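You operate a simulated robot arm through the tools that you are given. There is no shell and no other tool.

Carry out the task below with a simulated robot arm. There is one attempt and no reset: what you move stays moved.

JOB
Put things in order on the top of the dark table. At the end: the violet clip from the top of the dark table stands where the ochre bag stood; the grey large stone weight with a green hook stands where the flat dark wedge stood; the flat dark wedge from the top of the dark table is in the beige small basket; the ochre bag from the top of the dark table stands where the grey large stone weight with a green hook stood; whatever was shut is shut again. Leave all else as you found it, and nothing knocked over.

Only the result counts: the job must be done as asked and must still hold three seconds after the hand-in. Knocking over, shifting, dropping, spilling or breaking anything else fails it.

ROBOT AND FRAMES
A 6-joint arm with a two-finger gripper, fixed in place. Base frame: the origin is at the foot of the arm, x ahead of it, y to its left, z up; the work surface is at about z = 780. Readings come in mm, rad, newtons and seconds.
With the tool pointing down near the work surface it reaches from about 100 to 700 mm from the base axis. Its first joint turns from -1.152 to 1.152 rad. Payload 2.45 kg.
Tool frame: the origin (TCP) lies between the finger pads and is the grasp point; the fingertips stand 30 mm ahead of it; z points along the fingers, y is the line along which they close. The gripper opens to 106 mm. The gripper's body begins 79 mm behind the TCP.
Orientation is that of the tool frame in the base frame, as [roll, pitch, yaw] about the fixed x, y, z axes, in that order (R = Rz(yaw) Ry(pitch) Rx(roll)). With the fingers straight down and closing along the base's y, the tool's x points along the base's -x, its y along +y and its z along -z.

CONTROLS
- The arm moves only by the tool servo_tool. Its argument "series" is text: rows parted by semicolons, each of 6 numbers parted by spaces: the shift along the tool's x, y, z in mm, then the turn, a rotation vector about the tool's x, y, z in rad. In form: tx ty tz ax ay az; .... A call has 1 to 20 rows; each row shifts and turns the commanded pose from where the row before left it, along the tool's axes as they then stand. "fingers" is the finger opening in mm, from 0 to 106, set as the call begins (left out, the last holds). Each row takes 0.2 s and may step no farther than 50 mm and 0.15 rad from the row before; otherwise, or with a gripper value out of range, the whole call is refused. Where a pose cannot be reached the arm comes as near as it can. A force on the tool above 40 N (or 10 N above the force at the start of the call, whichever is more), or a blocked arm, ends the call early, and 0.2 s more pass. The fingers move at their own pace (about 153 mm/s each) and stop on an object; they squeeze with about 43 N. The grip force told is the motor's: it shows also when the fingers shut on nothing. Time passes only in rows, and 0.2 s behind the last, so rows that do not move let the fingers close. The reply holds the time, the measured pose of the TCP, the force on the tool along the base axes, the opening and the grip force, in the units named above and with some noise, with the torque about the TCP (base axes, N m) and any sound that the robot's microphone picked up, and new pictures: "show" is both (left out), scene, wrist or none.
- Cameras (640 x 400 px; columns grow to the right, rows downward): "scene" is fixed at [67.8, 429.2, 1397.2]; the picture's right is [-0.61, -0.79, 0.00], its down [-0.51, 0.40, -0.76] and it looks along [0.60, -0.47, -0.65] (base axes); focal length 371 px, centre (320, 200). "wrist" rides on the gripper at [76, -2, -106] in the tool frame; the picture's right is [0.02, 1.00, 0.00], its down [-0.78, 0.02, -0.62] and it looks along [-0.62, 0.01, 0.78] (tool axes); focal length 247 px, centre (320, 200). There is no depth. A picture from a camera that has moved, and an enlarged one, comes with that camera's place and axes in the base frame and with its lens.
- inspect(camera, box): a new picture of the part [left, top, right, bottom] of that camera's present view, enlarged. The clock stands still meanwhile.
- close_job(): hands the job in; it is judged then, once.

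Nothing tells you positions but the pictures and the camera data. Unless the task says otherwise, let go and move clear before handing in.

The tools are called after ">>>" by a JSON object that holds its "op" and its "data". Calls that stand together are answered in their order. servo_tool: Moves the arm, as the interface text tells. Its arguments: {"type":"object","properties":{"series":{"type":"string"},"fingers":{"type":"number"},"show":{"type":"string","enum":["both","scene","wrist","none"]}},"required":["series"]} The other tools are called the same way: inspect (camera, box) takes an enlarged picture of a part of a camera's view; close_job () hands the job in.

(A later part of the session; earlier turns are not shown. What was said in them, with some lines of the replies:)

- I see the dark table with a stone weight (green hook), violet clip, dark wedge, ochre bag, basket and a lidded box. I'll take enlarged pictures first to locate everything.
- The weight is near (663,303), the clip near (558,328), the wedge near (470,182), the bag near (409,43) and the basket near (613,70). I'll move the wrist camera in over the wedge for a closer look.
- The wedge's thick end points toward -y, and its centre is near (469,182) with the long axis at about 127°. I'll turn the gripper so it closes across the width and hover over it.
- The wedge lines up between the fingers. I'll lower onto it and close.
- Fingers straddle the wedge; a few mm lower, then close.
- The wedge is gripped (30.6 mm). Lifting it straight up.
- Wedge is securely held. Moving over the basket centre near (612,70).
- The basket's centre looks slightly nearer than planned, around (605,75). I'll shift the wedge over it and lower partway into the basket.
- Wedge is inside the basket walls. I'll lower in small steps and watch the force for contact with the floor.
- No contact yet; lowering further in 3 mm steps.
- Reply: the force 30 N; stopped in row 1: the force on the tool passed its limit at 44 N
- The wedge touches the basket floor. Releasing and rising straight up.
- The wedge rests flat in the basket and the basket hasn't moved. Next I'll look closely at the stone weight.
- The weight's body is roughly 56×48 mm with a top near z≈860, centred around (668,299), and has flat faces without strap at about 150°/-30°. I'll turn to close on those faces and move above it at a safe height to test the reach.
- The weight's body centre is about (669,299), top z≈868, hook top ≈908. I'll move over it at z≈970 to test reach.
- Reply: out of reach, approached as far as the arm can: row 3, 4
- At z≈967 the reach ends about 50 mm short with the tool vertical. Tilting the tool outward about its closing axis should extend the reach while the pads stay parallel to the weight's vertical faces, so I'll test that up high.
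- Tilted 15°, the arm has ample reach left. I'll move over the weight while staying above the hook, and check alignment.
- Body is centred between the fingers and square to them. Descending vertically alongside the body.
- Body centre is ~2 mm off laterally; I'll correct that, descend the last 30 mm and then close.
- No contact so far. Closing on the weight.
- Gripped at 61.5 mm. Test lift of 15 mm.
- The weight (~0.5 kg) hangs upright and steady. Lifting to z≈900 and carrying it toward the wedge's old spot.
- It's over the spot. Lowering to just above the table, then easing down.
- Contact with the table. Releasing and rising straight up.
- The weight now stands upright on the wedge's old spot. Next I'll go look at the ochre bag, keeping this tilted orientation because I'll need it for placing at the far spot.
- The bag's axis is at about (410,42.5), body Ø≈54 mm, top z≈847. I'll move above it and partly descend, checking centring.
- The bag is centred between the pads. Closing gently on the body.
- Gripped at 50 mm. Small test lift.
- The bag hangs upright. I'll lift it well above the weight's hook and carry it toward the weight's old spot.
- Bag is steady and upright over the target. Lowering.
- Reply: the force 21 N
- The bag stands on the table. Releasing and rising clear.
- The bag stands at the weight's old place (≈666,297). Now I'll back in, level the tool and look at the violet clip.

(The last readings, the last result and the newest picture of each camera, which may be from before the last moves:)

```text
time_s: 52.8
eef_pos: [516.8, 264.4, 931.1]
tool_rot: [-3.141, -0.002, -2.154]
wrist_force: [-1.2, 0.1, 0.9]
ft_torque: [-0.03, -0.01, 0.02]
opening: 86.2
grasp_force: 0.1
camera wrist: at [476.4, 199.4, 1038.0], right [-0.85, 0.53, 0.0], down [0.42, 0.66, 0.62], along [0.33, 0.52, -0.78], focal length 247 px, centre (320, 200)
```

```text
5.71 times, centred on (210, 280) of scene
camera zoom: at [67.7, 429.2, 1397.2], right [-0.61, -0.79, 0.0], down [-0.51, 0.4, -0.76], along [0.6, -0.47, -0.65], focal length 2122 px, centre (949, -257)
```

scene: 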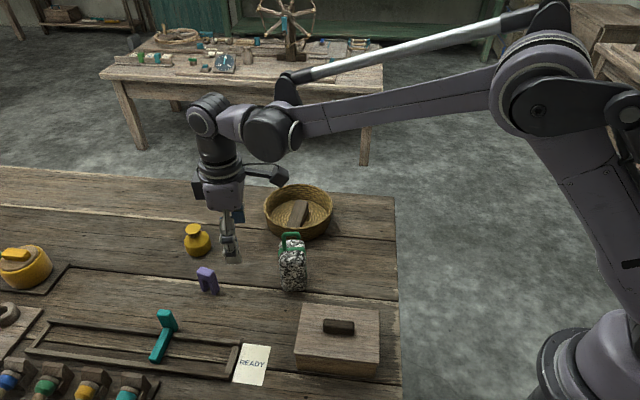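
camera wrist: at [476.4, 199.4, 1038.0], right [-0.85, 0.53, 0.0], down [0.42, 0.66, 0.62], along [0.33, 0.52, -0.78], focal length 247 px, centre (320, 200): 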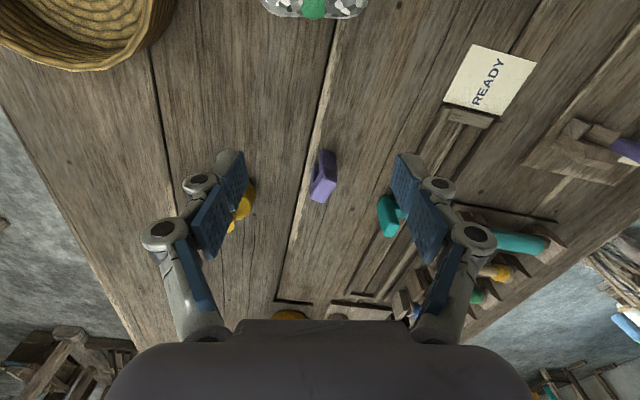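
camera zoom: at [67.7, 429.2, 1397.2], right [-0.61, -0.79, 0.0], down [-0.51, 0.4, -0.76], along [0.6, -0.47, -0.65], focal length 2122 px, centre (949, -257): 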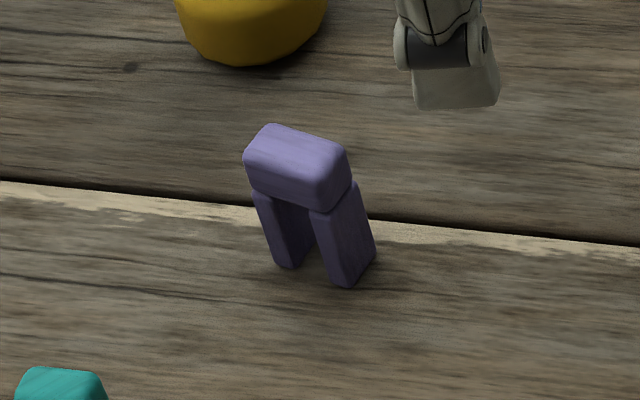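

The clip is an inverted U near (555,329) with its long axis at about 30–38°. I'll rotate so the fingers close across its thickness and hover over it.

>>> {"op": "servo_tool", "data": {"series": "0 0 0 0 0 0.143; 0 0 0 0 0 0.143; 0 0 0 0 0 0.143; -33.3 17.3 18 0 0 0; -33.3 17.2 18 0 0 0; 0 0 0 0 0 0", "fingers": 60}}

>>> {"op": "inspect", "data": {"camera": "wrist", "box": [250, 70, 390, 190]}}

>>> {"op": "inspect", "data": {"camera": "scene", "box": [160, 205, 260, 305]}}

```text
time_s: 54.2
eef_pos: [557.3, 331.6, 893.9]
tool_rot: [-3.139, 0.001, -2.582]
wrist_force: [-0.3, -0.6, 0.0]
ft_torque: [-0.03, 0.0, -0.01]
opening: 59.8
grasp_force: 0.1
camera wrist: at [493.3, 288.3, 1000.1], right [-0.55, 0.84, 0.0], down [0.65, 0.43, 0.62], along [0.52, 0.34, -0.78], focal length 247 px, centre (320, 200)
```

scene: 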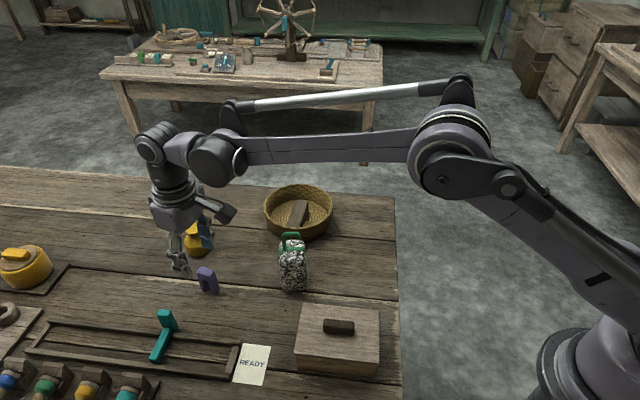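
wrist: 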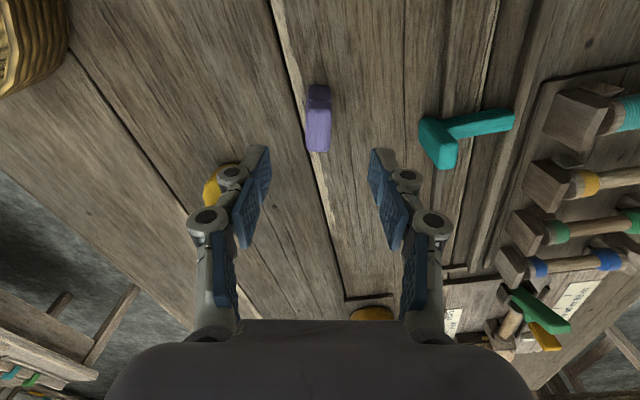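

```text
3.33 times, centred on (320, 130) of wrist
camera zoom: at [493.3, 288.3, 1000.1], right [-0.55, 0.84, 0.0], down [0.65, 0.43, 0.62], along [0.52, 0.34, -0.78], focal length 823 px, centre (320, 433)
```

zoom: 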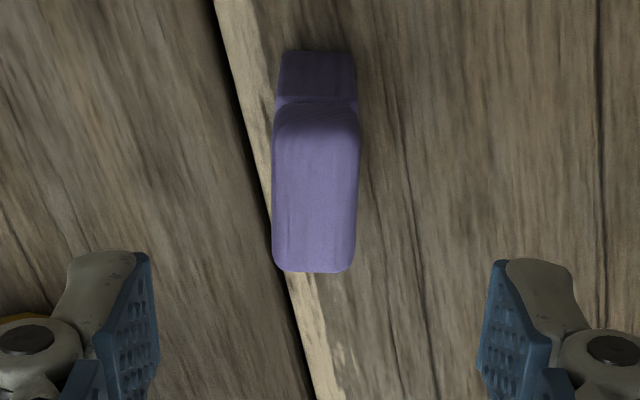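

```text
4.00 times, centred on (210, 255) of scene
camera zoom: at [67.7, 429.2, 1397.2], right [-0.61, -0.79, 0.0], down [-0.51, 0.4, -0.76], along [0.6, -0.47, -0.65], focal length 1486 px, centre (760, -20)
```

zoom: 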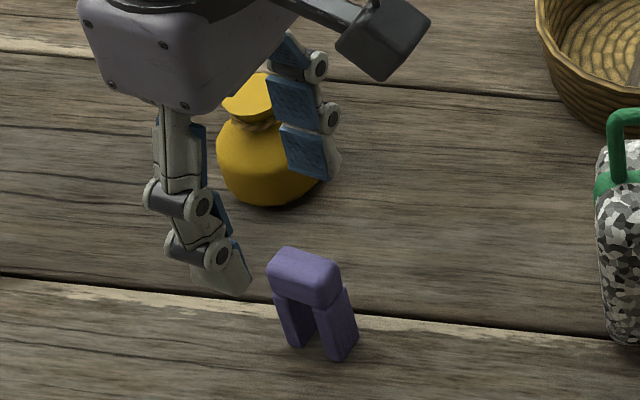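

The clip is well aligned, its centre near (555.3,327), 20 mm thick, 42 mm tall. Centring and descending.

>>> {"op": "servo_tool", "data": {"series": "4.1 -2.85 0 0 0 0; 0 0 25 0 0 0; 0 0 20 0 0 0; 0 0 0 0 0 0"}}

>>> {"op": "inspect", "data": {"camera": "wrist", "box": [230, 90, 410, 230]}}

```text
time_s: 55.2
eef_pos: [554.7, 324.8, 848.4]
tool_rot: [-3.14, -0.001, -2.584]
wrist_force: [-0.5, -0.4, 0.0]
ft_torque: [-0.02, -0.06, 0.01]
opening: 60.0
grasp_force: 0.0
camera wrist: at [490.5, 282.1, 954.9], right [-0.55, 0.84, 0.0], down [0.65, 0.43, 0.62], along [0.52, 0.34, -0.78], focal length 247 px, centre (320, 200)
```

scene: 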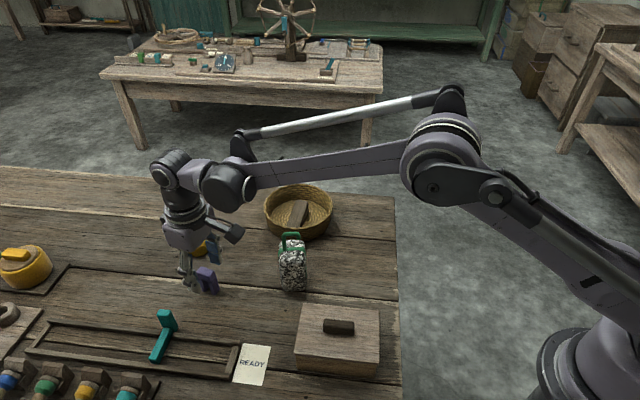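
wrist: 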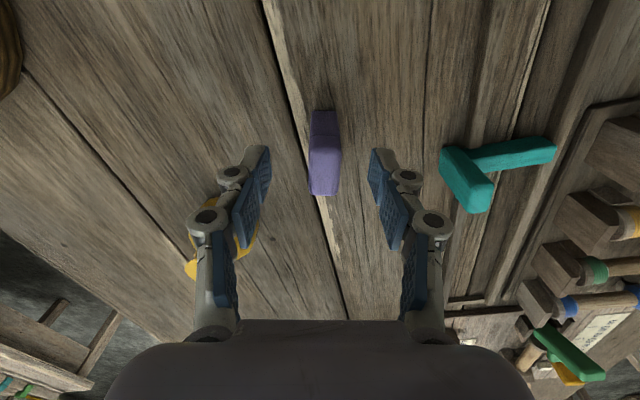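

```text
2.86 times, centred on (320, 160) of wrist
camera zoom: at [490.5, 282.1, 954.9], right [-0.55, 0.84, 0.0], down [0.65, 0.43, 0.62], along [0.52, 0.34, -0.78], focal length 706 px, centre (320, 314)
```

zoom: 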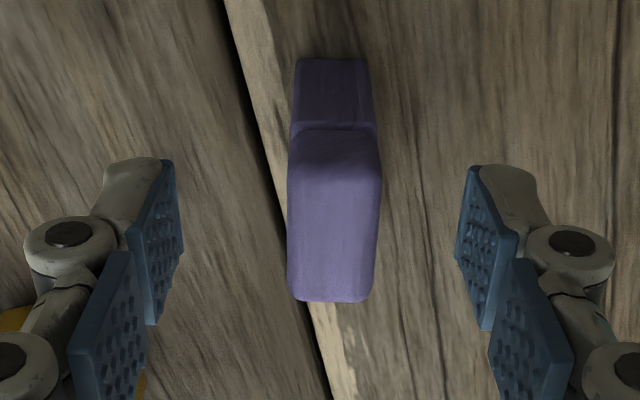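

>>> {"op": "servo_tool", "data": {"series": "0 1 15 0 0 0; 0 0 15 0 0 0; 0 0 0 0 0 0", "show": "none"}}

>>> {"op": "inspect", "data": {"camera": "wrist", "box": [230, 90, 410, 230]}}

>>> {"op": "inspect", "data": {"camera": "scene", "box": [160, 205, 260, 305]}}

```text
time_s: 56.0
eef_pos: [554.5, 324.5, 820.6]
tool_rot: [-3.142, 0.0, -2.583]
wrist_force: [-0.4, 0.0, -0.5]
ft_torque: [0.0, 0.01, 0.05]
opening: 60.0
grasp_force: 0.0
```

```text
2.86 times, centred on (320, 160) of wrist
camera zoom: at [491.0, 282.8, 925.8], right [-0.55, 0.84, 0.0], down [0.65, 0.43, 0.62], along [0.52, 0.34, -0.78], focal length 706 px, centre (320, 314)
```

zoom: 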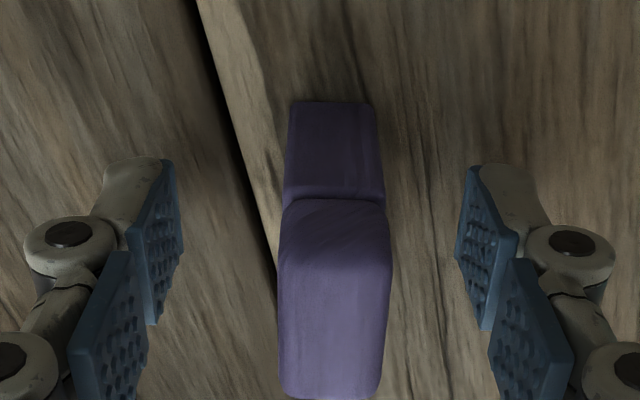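

```text
4.00 times, centred on (210, 255) of scene
camera zoom: at [67.8, 429.2, 1397.2], right [-0.61, -0.79, 0.0], down [-0.51, 0.4, -0.76], along [0.6, -0.47, -0.65], focal length 1486 px, centre (760, -20)
```

zoom: 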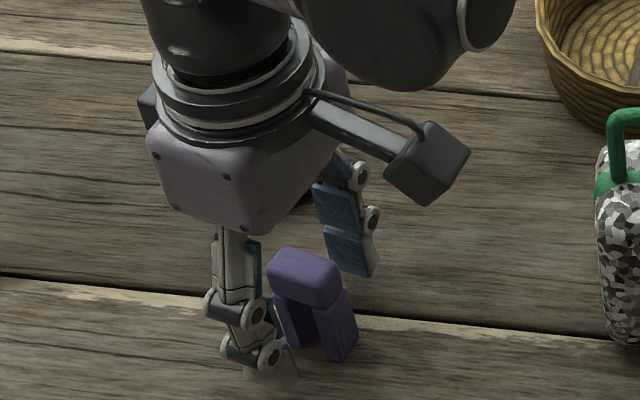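

>>> {"op": "servo_tool", "data": {"series": "0 2.3 1 0 0 0; 0 0 0 0 0 0", "show": "none"}}

>>> {"op": "servo_tool", "data": {"series": "0 0 0 0 0 0; 0 0 0 0 0 0; 0 0 0 0 0 0", "fingers": 8}}

>>> {"op": "inspect", "data": {"camera": "wrist", "box": [230, 90, 410, 230]}}

```text
time_s: 56.6
eef_pos: [553.4, 327.4, 820.1]
tool_rot: [-3.14, -0.001, -2.582]
wrist_force: [-0.5, -0.8, 0.5]
ft_torque: [0.04, 0.02, -0.01]
opening: 59.8
grasp_force: 0.1
```

```text
time_s: 57.4
eef_pos: [553.5, 327.3, 818.0]
tool_rot: [-3.14, 0.001, -2.583]
wrist_force: [0.4, 0.4, 0.0]
ft_torque: [0.02, 0.05, -0.01]
opening: 16.8
grasp_force: 42.2
camera wrist: at [489.5, 284.8, 924.9], right [-0.55, 0.84, 0.0], down [0.65, 0.43, 0.62], along [0.52, 0.34, -0.78], focal length 247 px, centre (320, 200)
```

scene: 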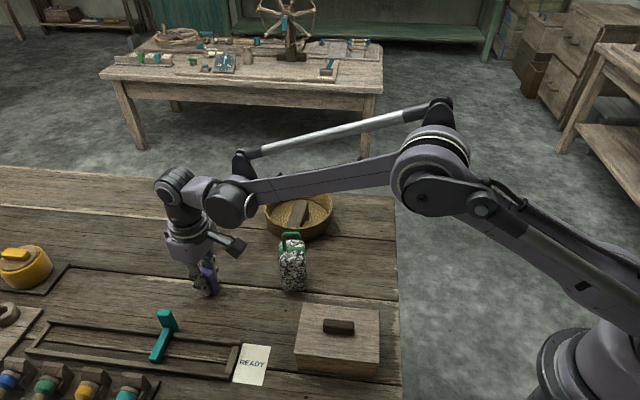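
wrist: 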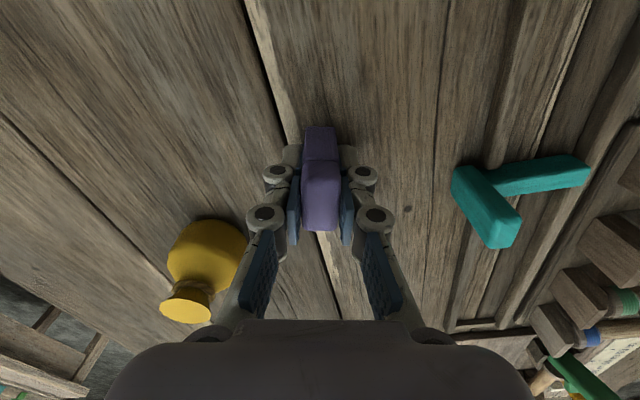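

```text
2.86 times, centred on (320, 160) of wrist
camera zoom: at [489.5, 284.8, 924.9], right [-0.55, 0.84, 0.0], down [0.65, 0.43, 0.62], along [0.52, 0.34, -0.78], focal length 706 px, centre (320, 314)
```

zoom: 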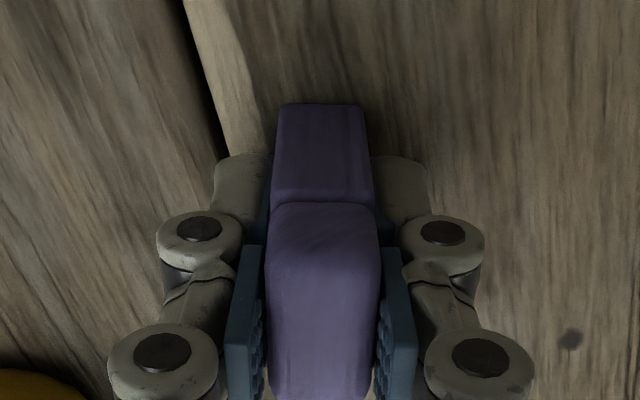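

Clip gripped at 16.8 mm. Lifting it high enough to pass over the weight.

>>> {"op": "servo_tool", "data": {"series": "0 0 -10 0 0 0; 0 0 -37 0 0 0; 0 0 -40 0 0 0; 0 0 -40 0 0 0; 0 0 -40 0 0 0; 0 0 0 0 0 0"}}

>>> {"op": "inspect", "data": {"camera": "wrist", "box": [230, 90, 410, 250]}}

```text
time_s: 58.8
eef_pos: [550.8, 329.0, 988.2]
tool_rot: [-3.14, 0.0, -2.582]
wrist_force: [-0.7, -0.4, 0.0]
ft_torque: [-0.01, -0.02, 0.02]
opening: 17.0
grasp_force: 42.2
camera wrist: at [487.9, 285.5, 1093.6], right [-0.55, 0.84, 0.0], down [0.65, 0.43, 0.62], along [0.52, 0.34, -0.78], focal length 247 px, centre (320, 200)
```

scene: 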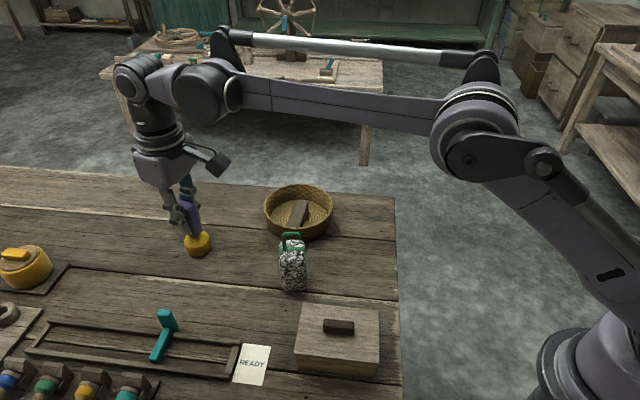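
wrist: 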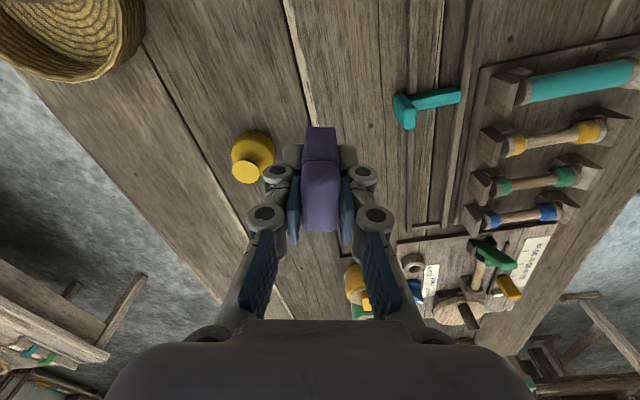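

```text
2.50 times, centred on (320, 170) of wrist
camera zoom: at [487.9, 285.5, 1093.6], right [-0.55, 0.84, 0.0], down [0.65, 0.43, 0.62], along [0.52, 0.34, -0.78], focal length 617 px, centre (320, 275)
```

zoom: 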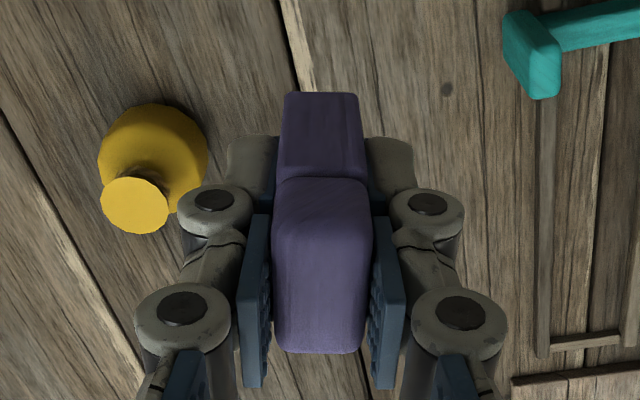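

The clip is held firmly and upright. Carrying it to the bag's old spot at z≈988, above the weight's hook.

>>> {"op": "servo_tool", "data": {"series": "34.4 -20.7 0 0 0 0; 34.4 -20.7 0 0 0 0; 34.4 -20.7 0 0 0 0; 34.4 -20.7 0 0 0 0; 34.4 -20.7 0 0 0 0; 34.4 -20.7 0 0 0 0; 34.4 -20.7 0 0 0 0; 34.4 -20.7 0 0 0 0; 0 0 0 0 0 0; 0 0 0 0 0 0"}}

```text
time_s: 61.0
eef_pos: [407.1, 41.8, 985.1]
tool_rot: [-3.139, -0.002, -2.583]
wrist_force: [-0.2, 0.3, -0.6]
ft_torque: [-0.02, 0.0, -0.01]
opening: 16.8
grasp_force: 42.5
camera wrist: at [343.3, -0.8, 1091.2], right [-0.55, 0.84, 0.0], down [0.65, 0.43, 0.62], along [0.52, 0.34, -0.78], focal length 247 px, centre (320, 200)
```

scene: 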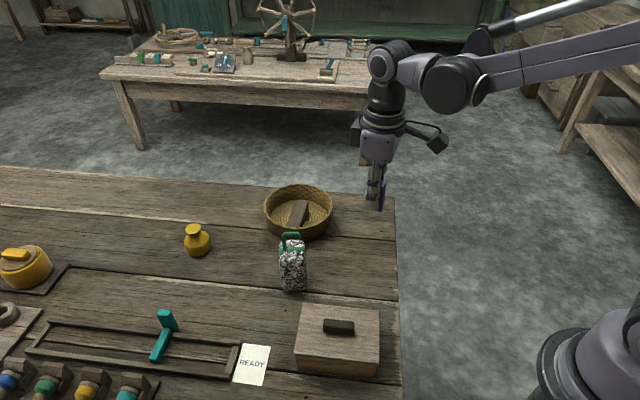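
wrist: 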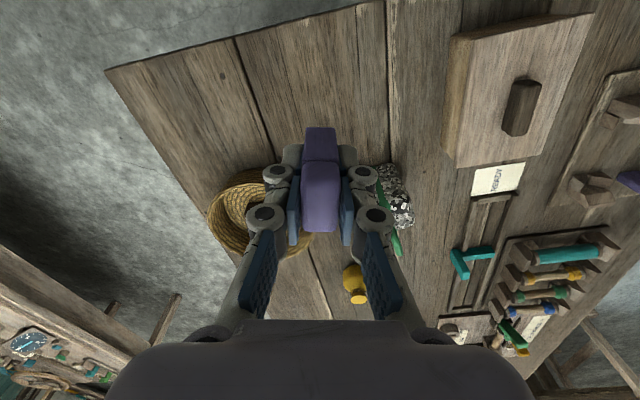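

Lowering toward the table.

>>> {"op": "servo_tool", "data": {"series": "0 0 40 0 0 0; 0 0 40 0 0 0; 0 0 40 0 0 0; 0 0 38 0 0 0; 0 0 0 0 0 0"}}

>>> {"op": "inspect", "data": {"camera": "scene", "box": [315, 195, 415, 295]}}

```text
time_s: 62.2
eef_pos: [406.3, 40.3, 826.8]
tool_rot: [-3.141, 0.0, -2.583]
wrist_force: [0.6, -0.2, 0.5]
ft_torque: [0.01, 0.01, 0.01]
opening: 16.5
grasp_force: 42.7
camera wrist: at [343.1, -1.8, 933.2], right [-0.55, 0.84, 0.0], down [0.65, 0.43, 0.62], along [0.52, 0.34, -0.78], focal length 247 px, centre (320, 200)
```

scene: 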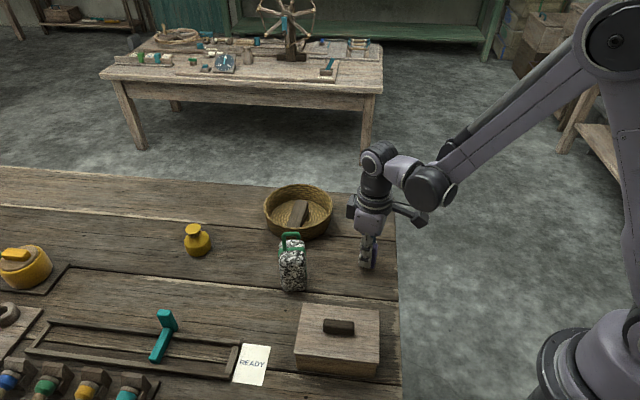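
wrist: 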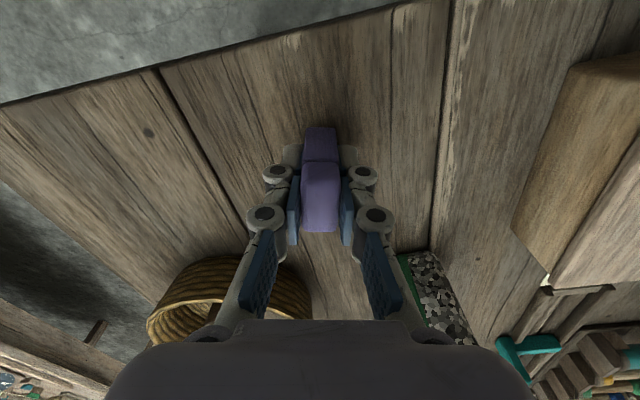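

```text
4.00 times, centred on (365, 245) of scene
camera zoom: at [67.7, 429.2, 1397.2], right [-0.61, -0.79, 0.0], down [-0.51, 0.4, -0.76], along [0.6, -0.47, -0.65], focal length 1486 px, centre (140, 20)
```

zoom: 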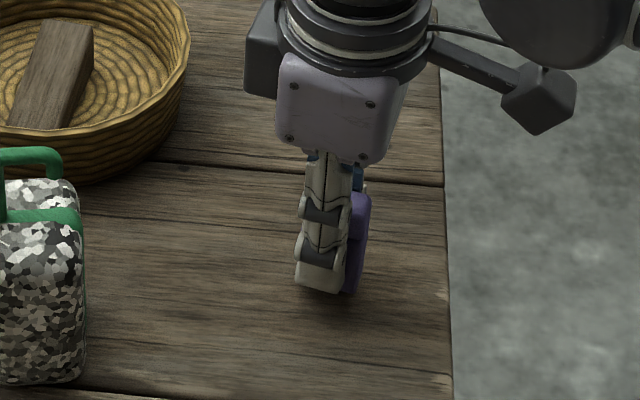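

Aligning by 3 mm, then easing down to contact.

>>> {"op": "servo_tool", "data": {"series": "-3 0 5 0 0 0; 0 0 0 0 0 0", "show": "none"}}

>>> {"op": "servo_tool", "data": {"series": "0 0 1.5 0 0 0; 0 0 0 0 0 0", "show": "none"}}

>>> {"op": "servo_tool", "data": {"series": "0 0 1 0 0 0; 0 0 0 0 0 0", "show": "none"}}

```text
time_s: 62.8
eef_pos: [409.3, 42.4, 823.0]
tool_rot: [-3.139, 0.0, -2.583]
wrist_force: [-0.4, 0.2, 0.0]
ft_torque: [-0.05, -0.04, 0.02]
opening: 16.5
grasp_force: 42.5
```

```text
time_s: 63.4
eef_pos: [410.9, 43.2, 820.9]
tool_rot: [-3.14, 0.0, -2.583]
wrist_force: [0.3, -0.2, -1.0]
ft_torque: [0.01, 0.01, 0.04]
opening: 16.3
grasp_force: 42.5
```

```text
time_s: 64.0
eef_pos: [410.7, 43.3, 820.0]
tool_rot: [-3.141, 0.001, -2.584]
wrist_force: [-0.1, 0.4, -0.8]
ft_torque: [0.06, 0.01, 0.02]
opening: 16.6
grasp_force: 42.5
```

>>> {"op": "servo_tool", "data": {"series": "0 0 1 0 0 0; 0 0 0 0 0 0", "show": "none"}}

>>> {"op": "servo_tool", "data": {"series": "0 0 1 0 0 0; 0 0 0 0 0 0", "show": "none"}}

>>> {"op": "inspect", "data": {"camera": "scene", "box": [315, 195, 415, 295]}}

```text
time_s: 64.6
eef_pos: [409.5, 43.7, 819.4]
tool_rot: [-3.138, 0.0, -2.583]
wrist_force: [0.6, -0.7, 0.1]
ft_torque: [0.02, 0.03, 0.05]
opening: 16.7
grasp_force: 42.9
```

```text
time_s: 65.2
eef_pos: [411.2, 42.3, 818.9]
tool_rot: [-3.139, 0.001, -2.584]
wrist_force: [-0.2, 1.3, 4.7]
ft_torque: [0.01, 0.04, 0.01]
opening: 16.6
grasp_force: 42.1
```

```text
4.00 times, centred on (365, 245) of scene
camera zoom: at [67.7, 429.2, 1397.2], right [-0.61, -0.79, 0.0], down [-0.51, 0.4, -0.76], along [0.6, -0.47, -0.65], focal length 1486 px, centre (140, 20)
```

zoom: 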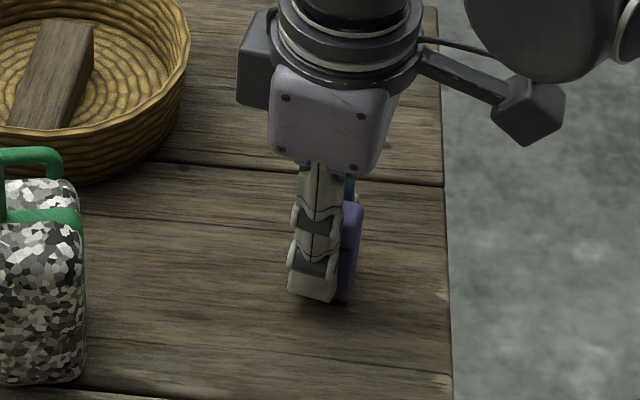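

Light contact with the table. Releasing and rising.

>>> {"op": "servo_tool", "data": {"series": "0 0 0.4 0 0 0; 0 0 0 0 0 0", "show": "none"}}

>>> {"op": "servo_tool", "data": {"series": "0 0 0 0 0 0; 0 0 0 0 0 0; 0 0 0 0 0 0", "fingers": 50, "show": "none"}}

>>> {"op": "inspect", "data": {"camera": "wrist", "box": [230, 90, 410, 250]}}

>>> {"op": "servo_tool", "data": {"series": "0 0 -20 0 0 0; 0 0 -40 0 0 0; 0 0 -45 0 0 0; 0 0 -45 0 0 0; 0 0 0 0 0 0"}}

>>> {"op": "inspect", "data": {"camera": "scene", "box": [160, 180, 420, 390]}}

```text
time_s: 65.8
eef_pos: [409.8, 42.2, 818.6]
tool_rot: [-3.139, 0.001, -2.583]
wrist_force: [-0.7, 0.8, 15.7]
ft_torque: [-0.02, 0.05, 0.02]
opening: 16.4
grasp_force: 42.4
```

```text
time_s: 66.6
eef_pos: [411.7, 41.5, 817.3]
tool_rot: [-3.14, 0.0, -2.584]
wrist_force: [-0.3, -0.4, 0.1]
ft_torque: [0.0, -0.03, 0.03]
opening: 50.0
grasp_force: 0.1
```

```text
2.50 times, centred on (320, 170) of wrist
camera zoom: at [346.4, -0.4, 924.3], right [-0.55, 0.84, 0.0], down [0.65, 0.43, 0.62], along [0.52, 0.34, -0.78], focal length 617 px, centre (320, 275)
```

zoom: 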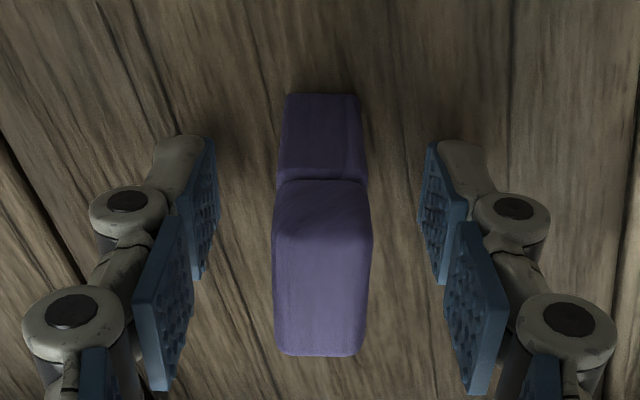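

```text
time_s: 67.8
eef_pos: [408.9, 42.8, 968.2]
tool_rot: [-3.141, 0.0, -2.584]
wrist_force: [-0.1, -0.5, 0.1]
ft_torque: [-0.01, 0.02, 0.0]
opening: 50.0
grasp_force: 0.0
camera wrist: at [345.4, 0.2, 1074.5], right [-0.55, 0.84, 0.0], down [0.65, 0.43, 0.62], along [0.52, 0.34, -0.78], focal length 247 px, centre (320, 200)
```

scene: 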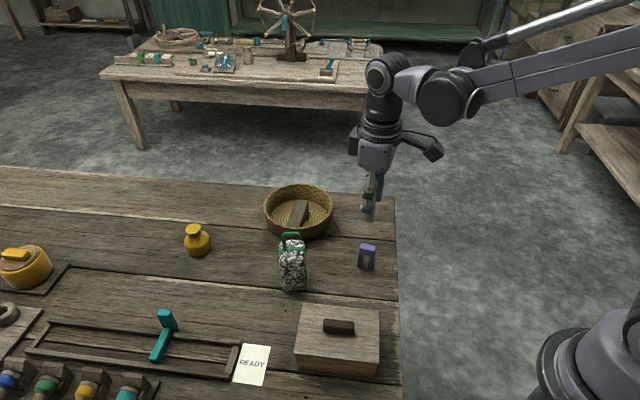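
wrist: 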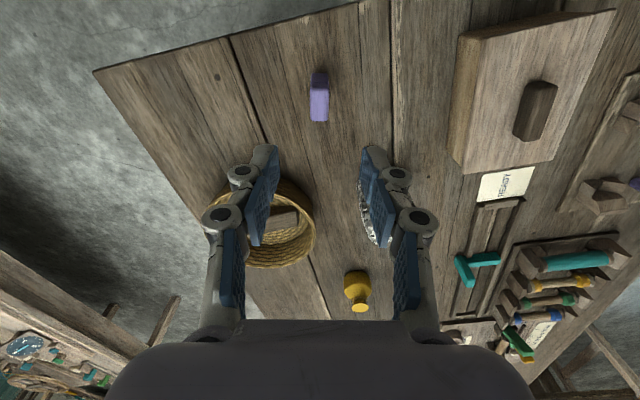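

```text
1.90 times, centred on (290, 285) of scene
camera zoom: at [67.8, 429.2, 1397.2], right [-0.61, -0.79, 0.0], down [-0.51, 0.4, -0.76], along [0.6, -0.47, -0.65], focal length 708 px, centre (377, 38)
```

zoom: 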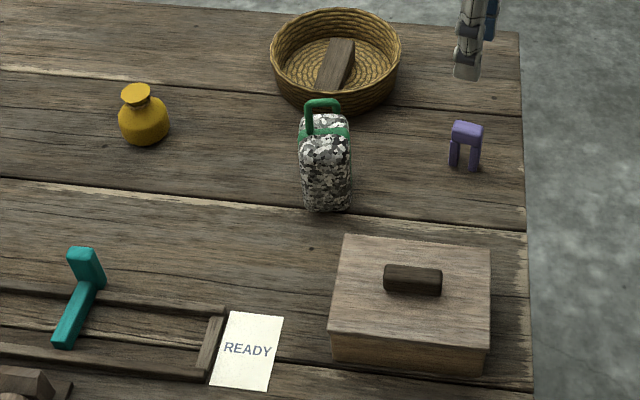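

Everything is in place: wedge in the basket, weight on the wedge's spot, bag on the weight's spot, clip standing on the bag's spot, box still shut. I'll raise the arm clear, let things settle and recheck.

>>> {"op": "servo_tool", "data": {"series": "0 0 -40 0 0 0; 0 0 -40 0 0 0; 0 0 0 0 0 0; 0 0 0 0 0 0"}}

>>> {"op": "inspect", "data": {"camera": "scene", "box": [160, 180, 420, 390]}}

```text
time_s: 68.8
eef_pos: [410.9, 42.8, 1049.0]
tool_rot: [-3.141, -0.001, -2.582]
wrist_force: [-0.3, 0.0, -0.4]
ft_torque: [0.01, 0.0, -0.01]
opening: 50.0
grasp_force: 0.0
camera wrist: at [345.8, -0.3, 1154.8], right [-0.55, 0.84, 0.0], down [0.65, 0.43, 0.62], along [0.52, 0.34, -0.78], focal length 247 px, centre (320, 200)
```

scene: 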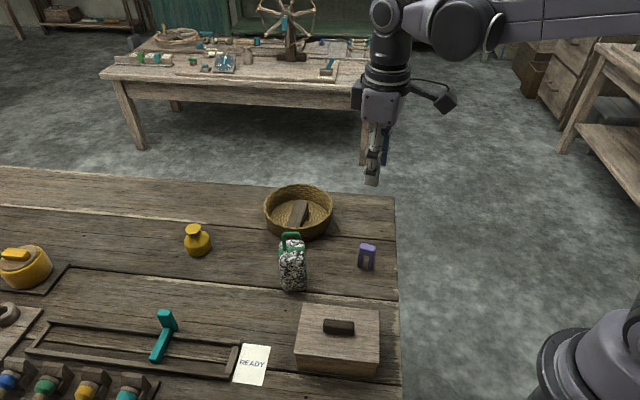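
wrist: 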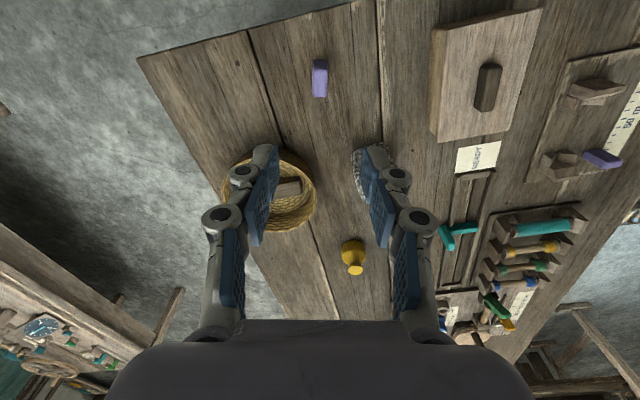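

```text
1.90 times, centred on (290, 285) of scene
camera zoom: at [67.8, 429.2, 1397.2], right [-0.61, -0.79, 0.0], down [-0.51, 0.4, -0.76], along [0.6, -0.47, -0.65], focal length 708 px, centre (377, 38)
```

zoom: 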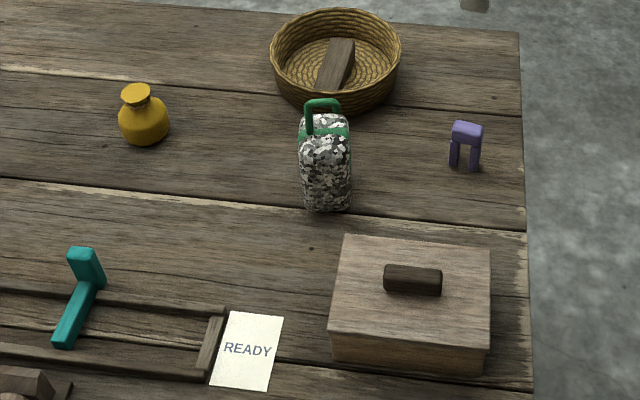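

Before handing in, I'll check the other violet object visible at the right of the wrist view.

>>> {"op": "inspect", "data": {"camera": "wrist", "box": [440, 40, 640, 240]}}

>>> {"op": "inspect", "data": {"camera": "wrist", "box": [260, 40, 400, 160]}}

```text
2.00 times, centred on (540, 140) of wrist
camera zoom: at [345.8, -0.3, 1154.8], right [-0.55, 0.84, 0.0], down [0.65, 0.43, 0.62], along [0.52, 0.34, -0.78], focal length 494 px, centre (-120, 320)
```

zoom: 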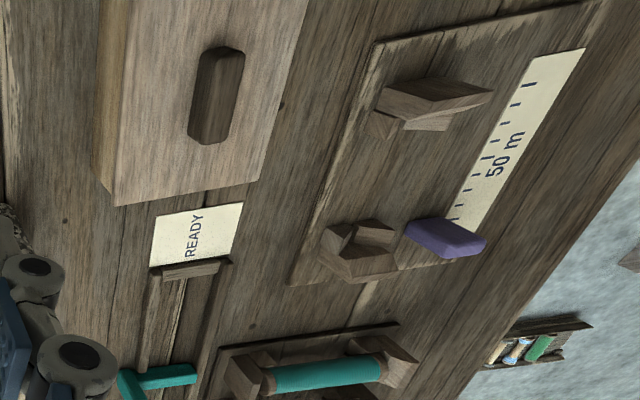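

```text
3.33 times, centred on (330, 100) of wrist
camera zoom: at [345.8, -0.3, 1154.8], right [-0.55, 0.84, 0.0], down [0.65, 0.43, 0.62], along [0.52, 0.34, -0.78], focal length 823 px, centre (287, 533)
```

zoom: 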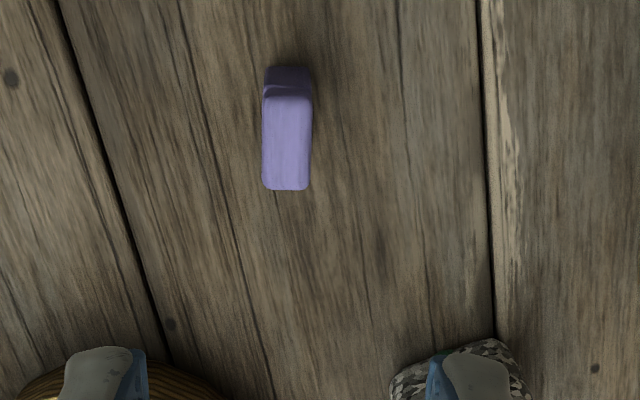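

The other violet piece is a slider on a scale fixture, not a loose clip, so the inverted-U clip was the right one. Everything stands upright where it was asked for, the box is still shut and the arm is clear, so I'm handing in.

>>> {"op": "close_job", "data": {}}

```text
The job is handed in.
```

I've handed the job in with all four moves done. In the last pictures everything stood upright and nothing else had been disturbed.

| Item | Where it is now | How close |
|---|---|---|
| Flat dark wedge | Lying flat inside the beige basket, which has not moved | – |
| Stone weight with green hook | Where the wedge stood, about (469, 183) | Within about 2 mm |
| Ochre bag | Where the weight stood, about (666, 296) | Within about 2 mm |
| Violet clip | Where the bag stood, about (409, 40) | Within about 4 mm |

Positions are in mm and estimated from the camera pictures.

- **Shut things:** I never opened the lidded box, so it is still shut.
- **Second violet piece:** there is another violet object, part of the scale fixture on the same table. I took it to be a slider and left it alone.
- **Arm:** it let go of everything and is clear of the table at about z = 1050.
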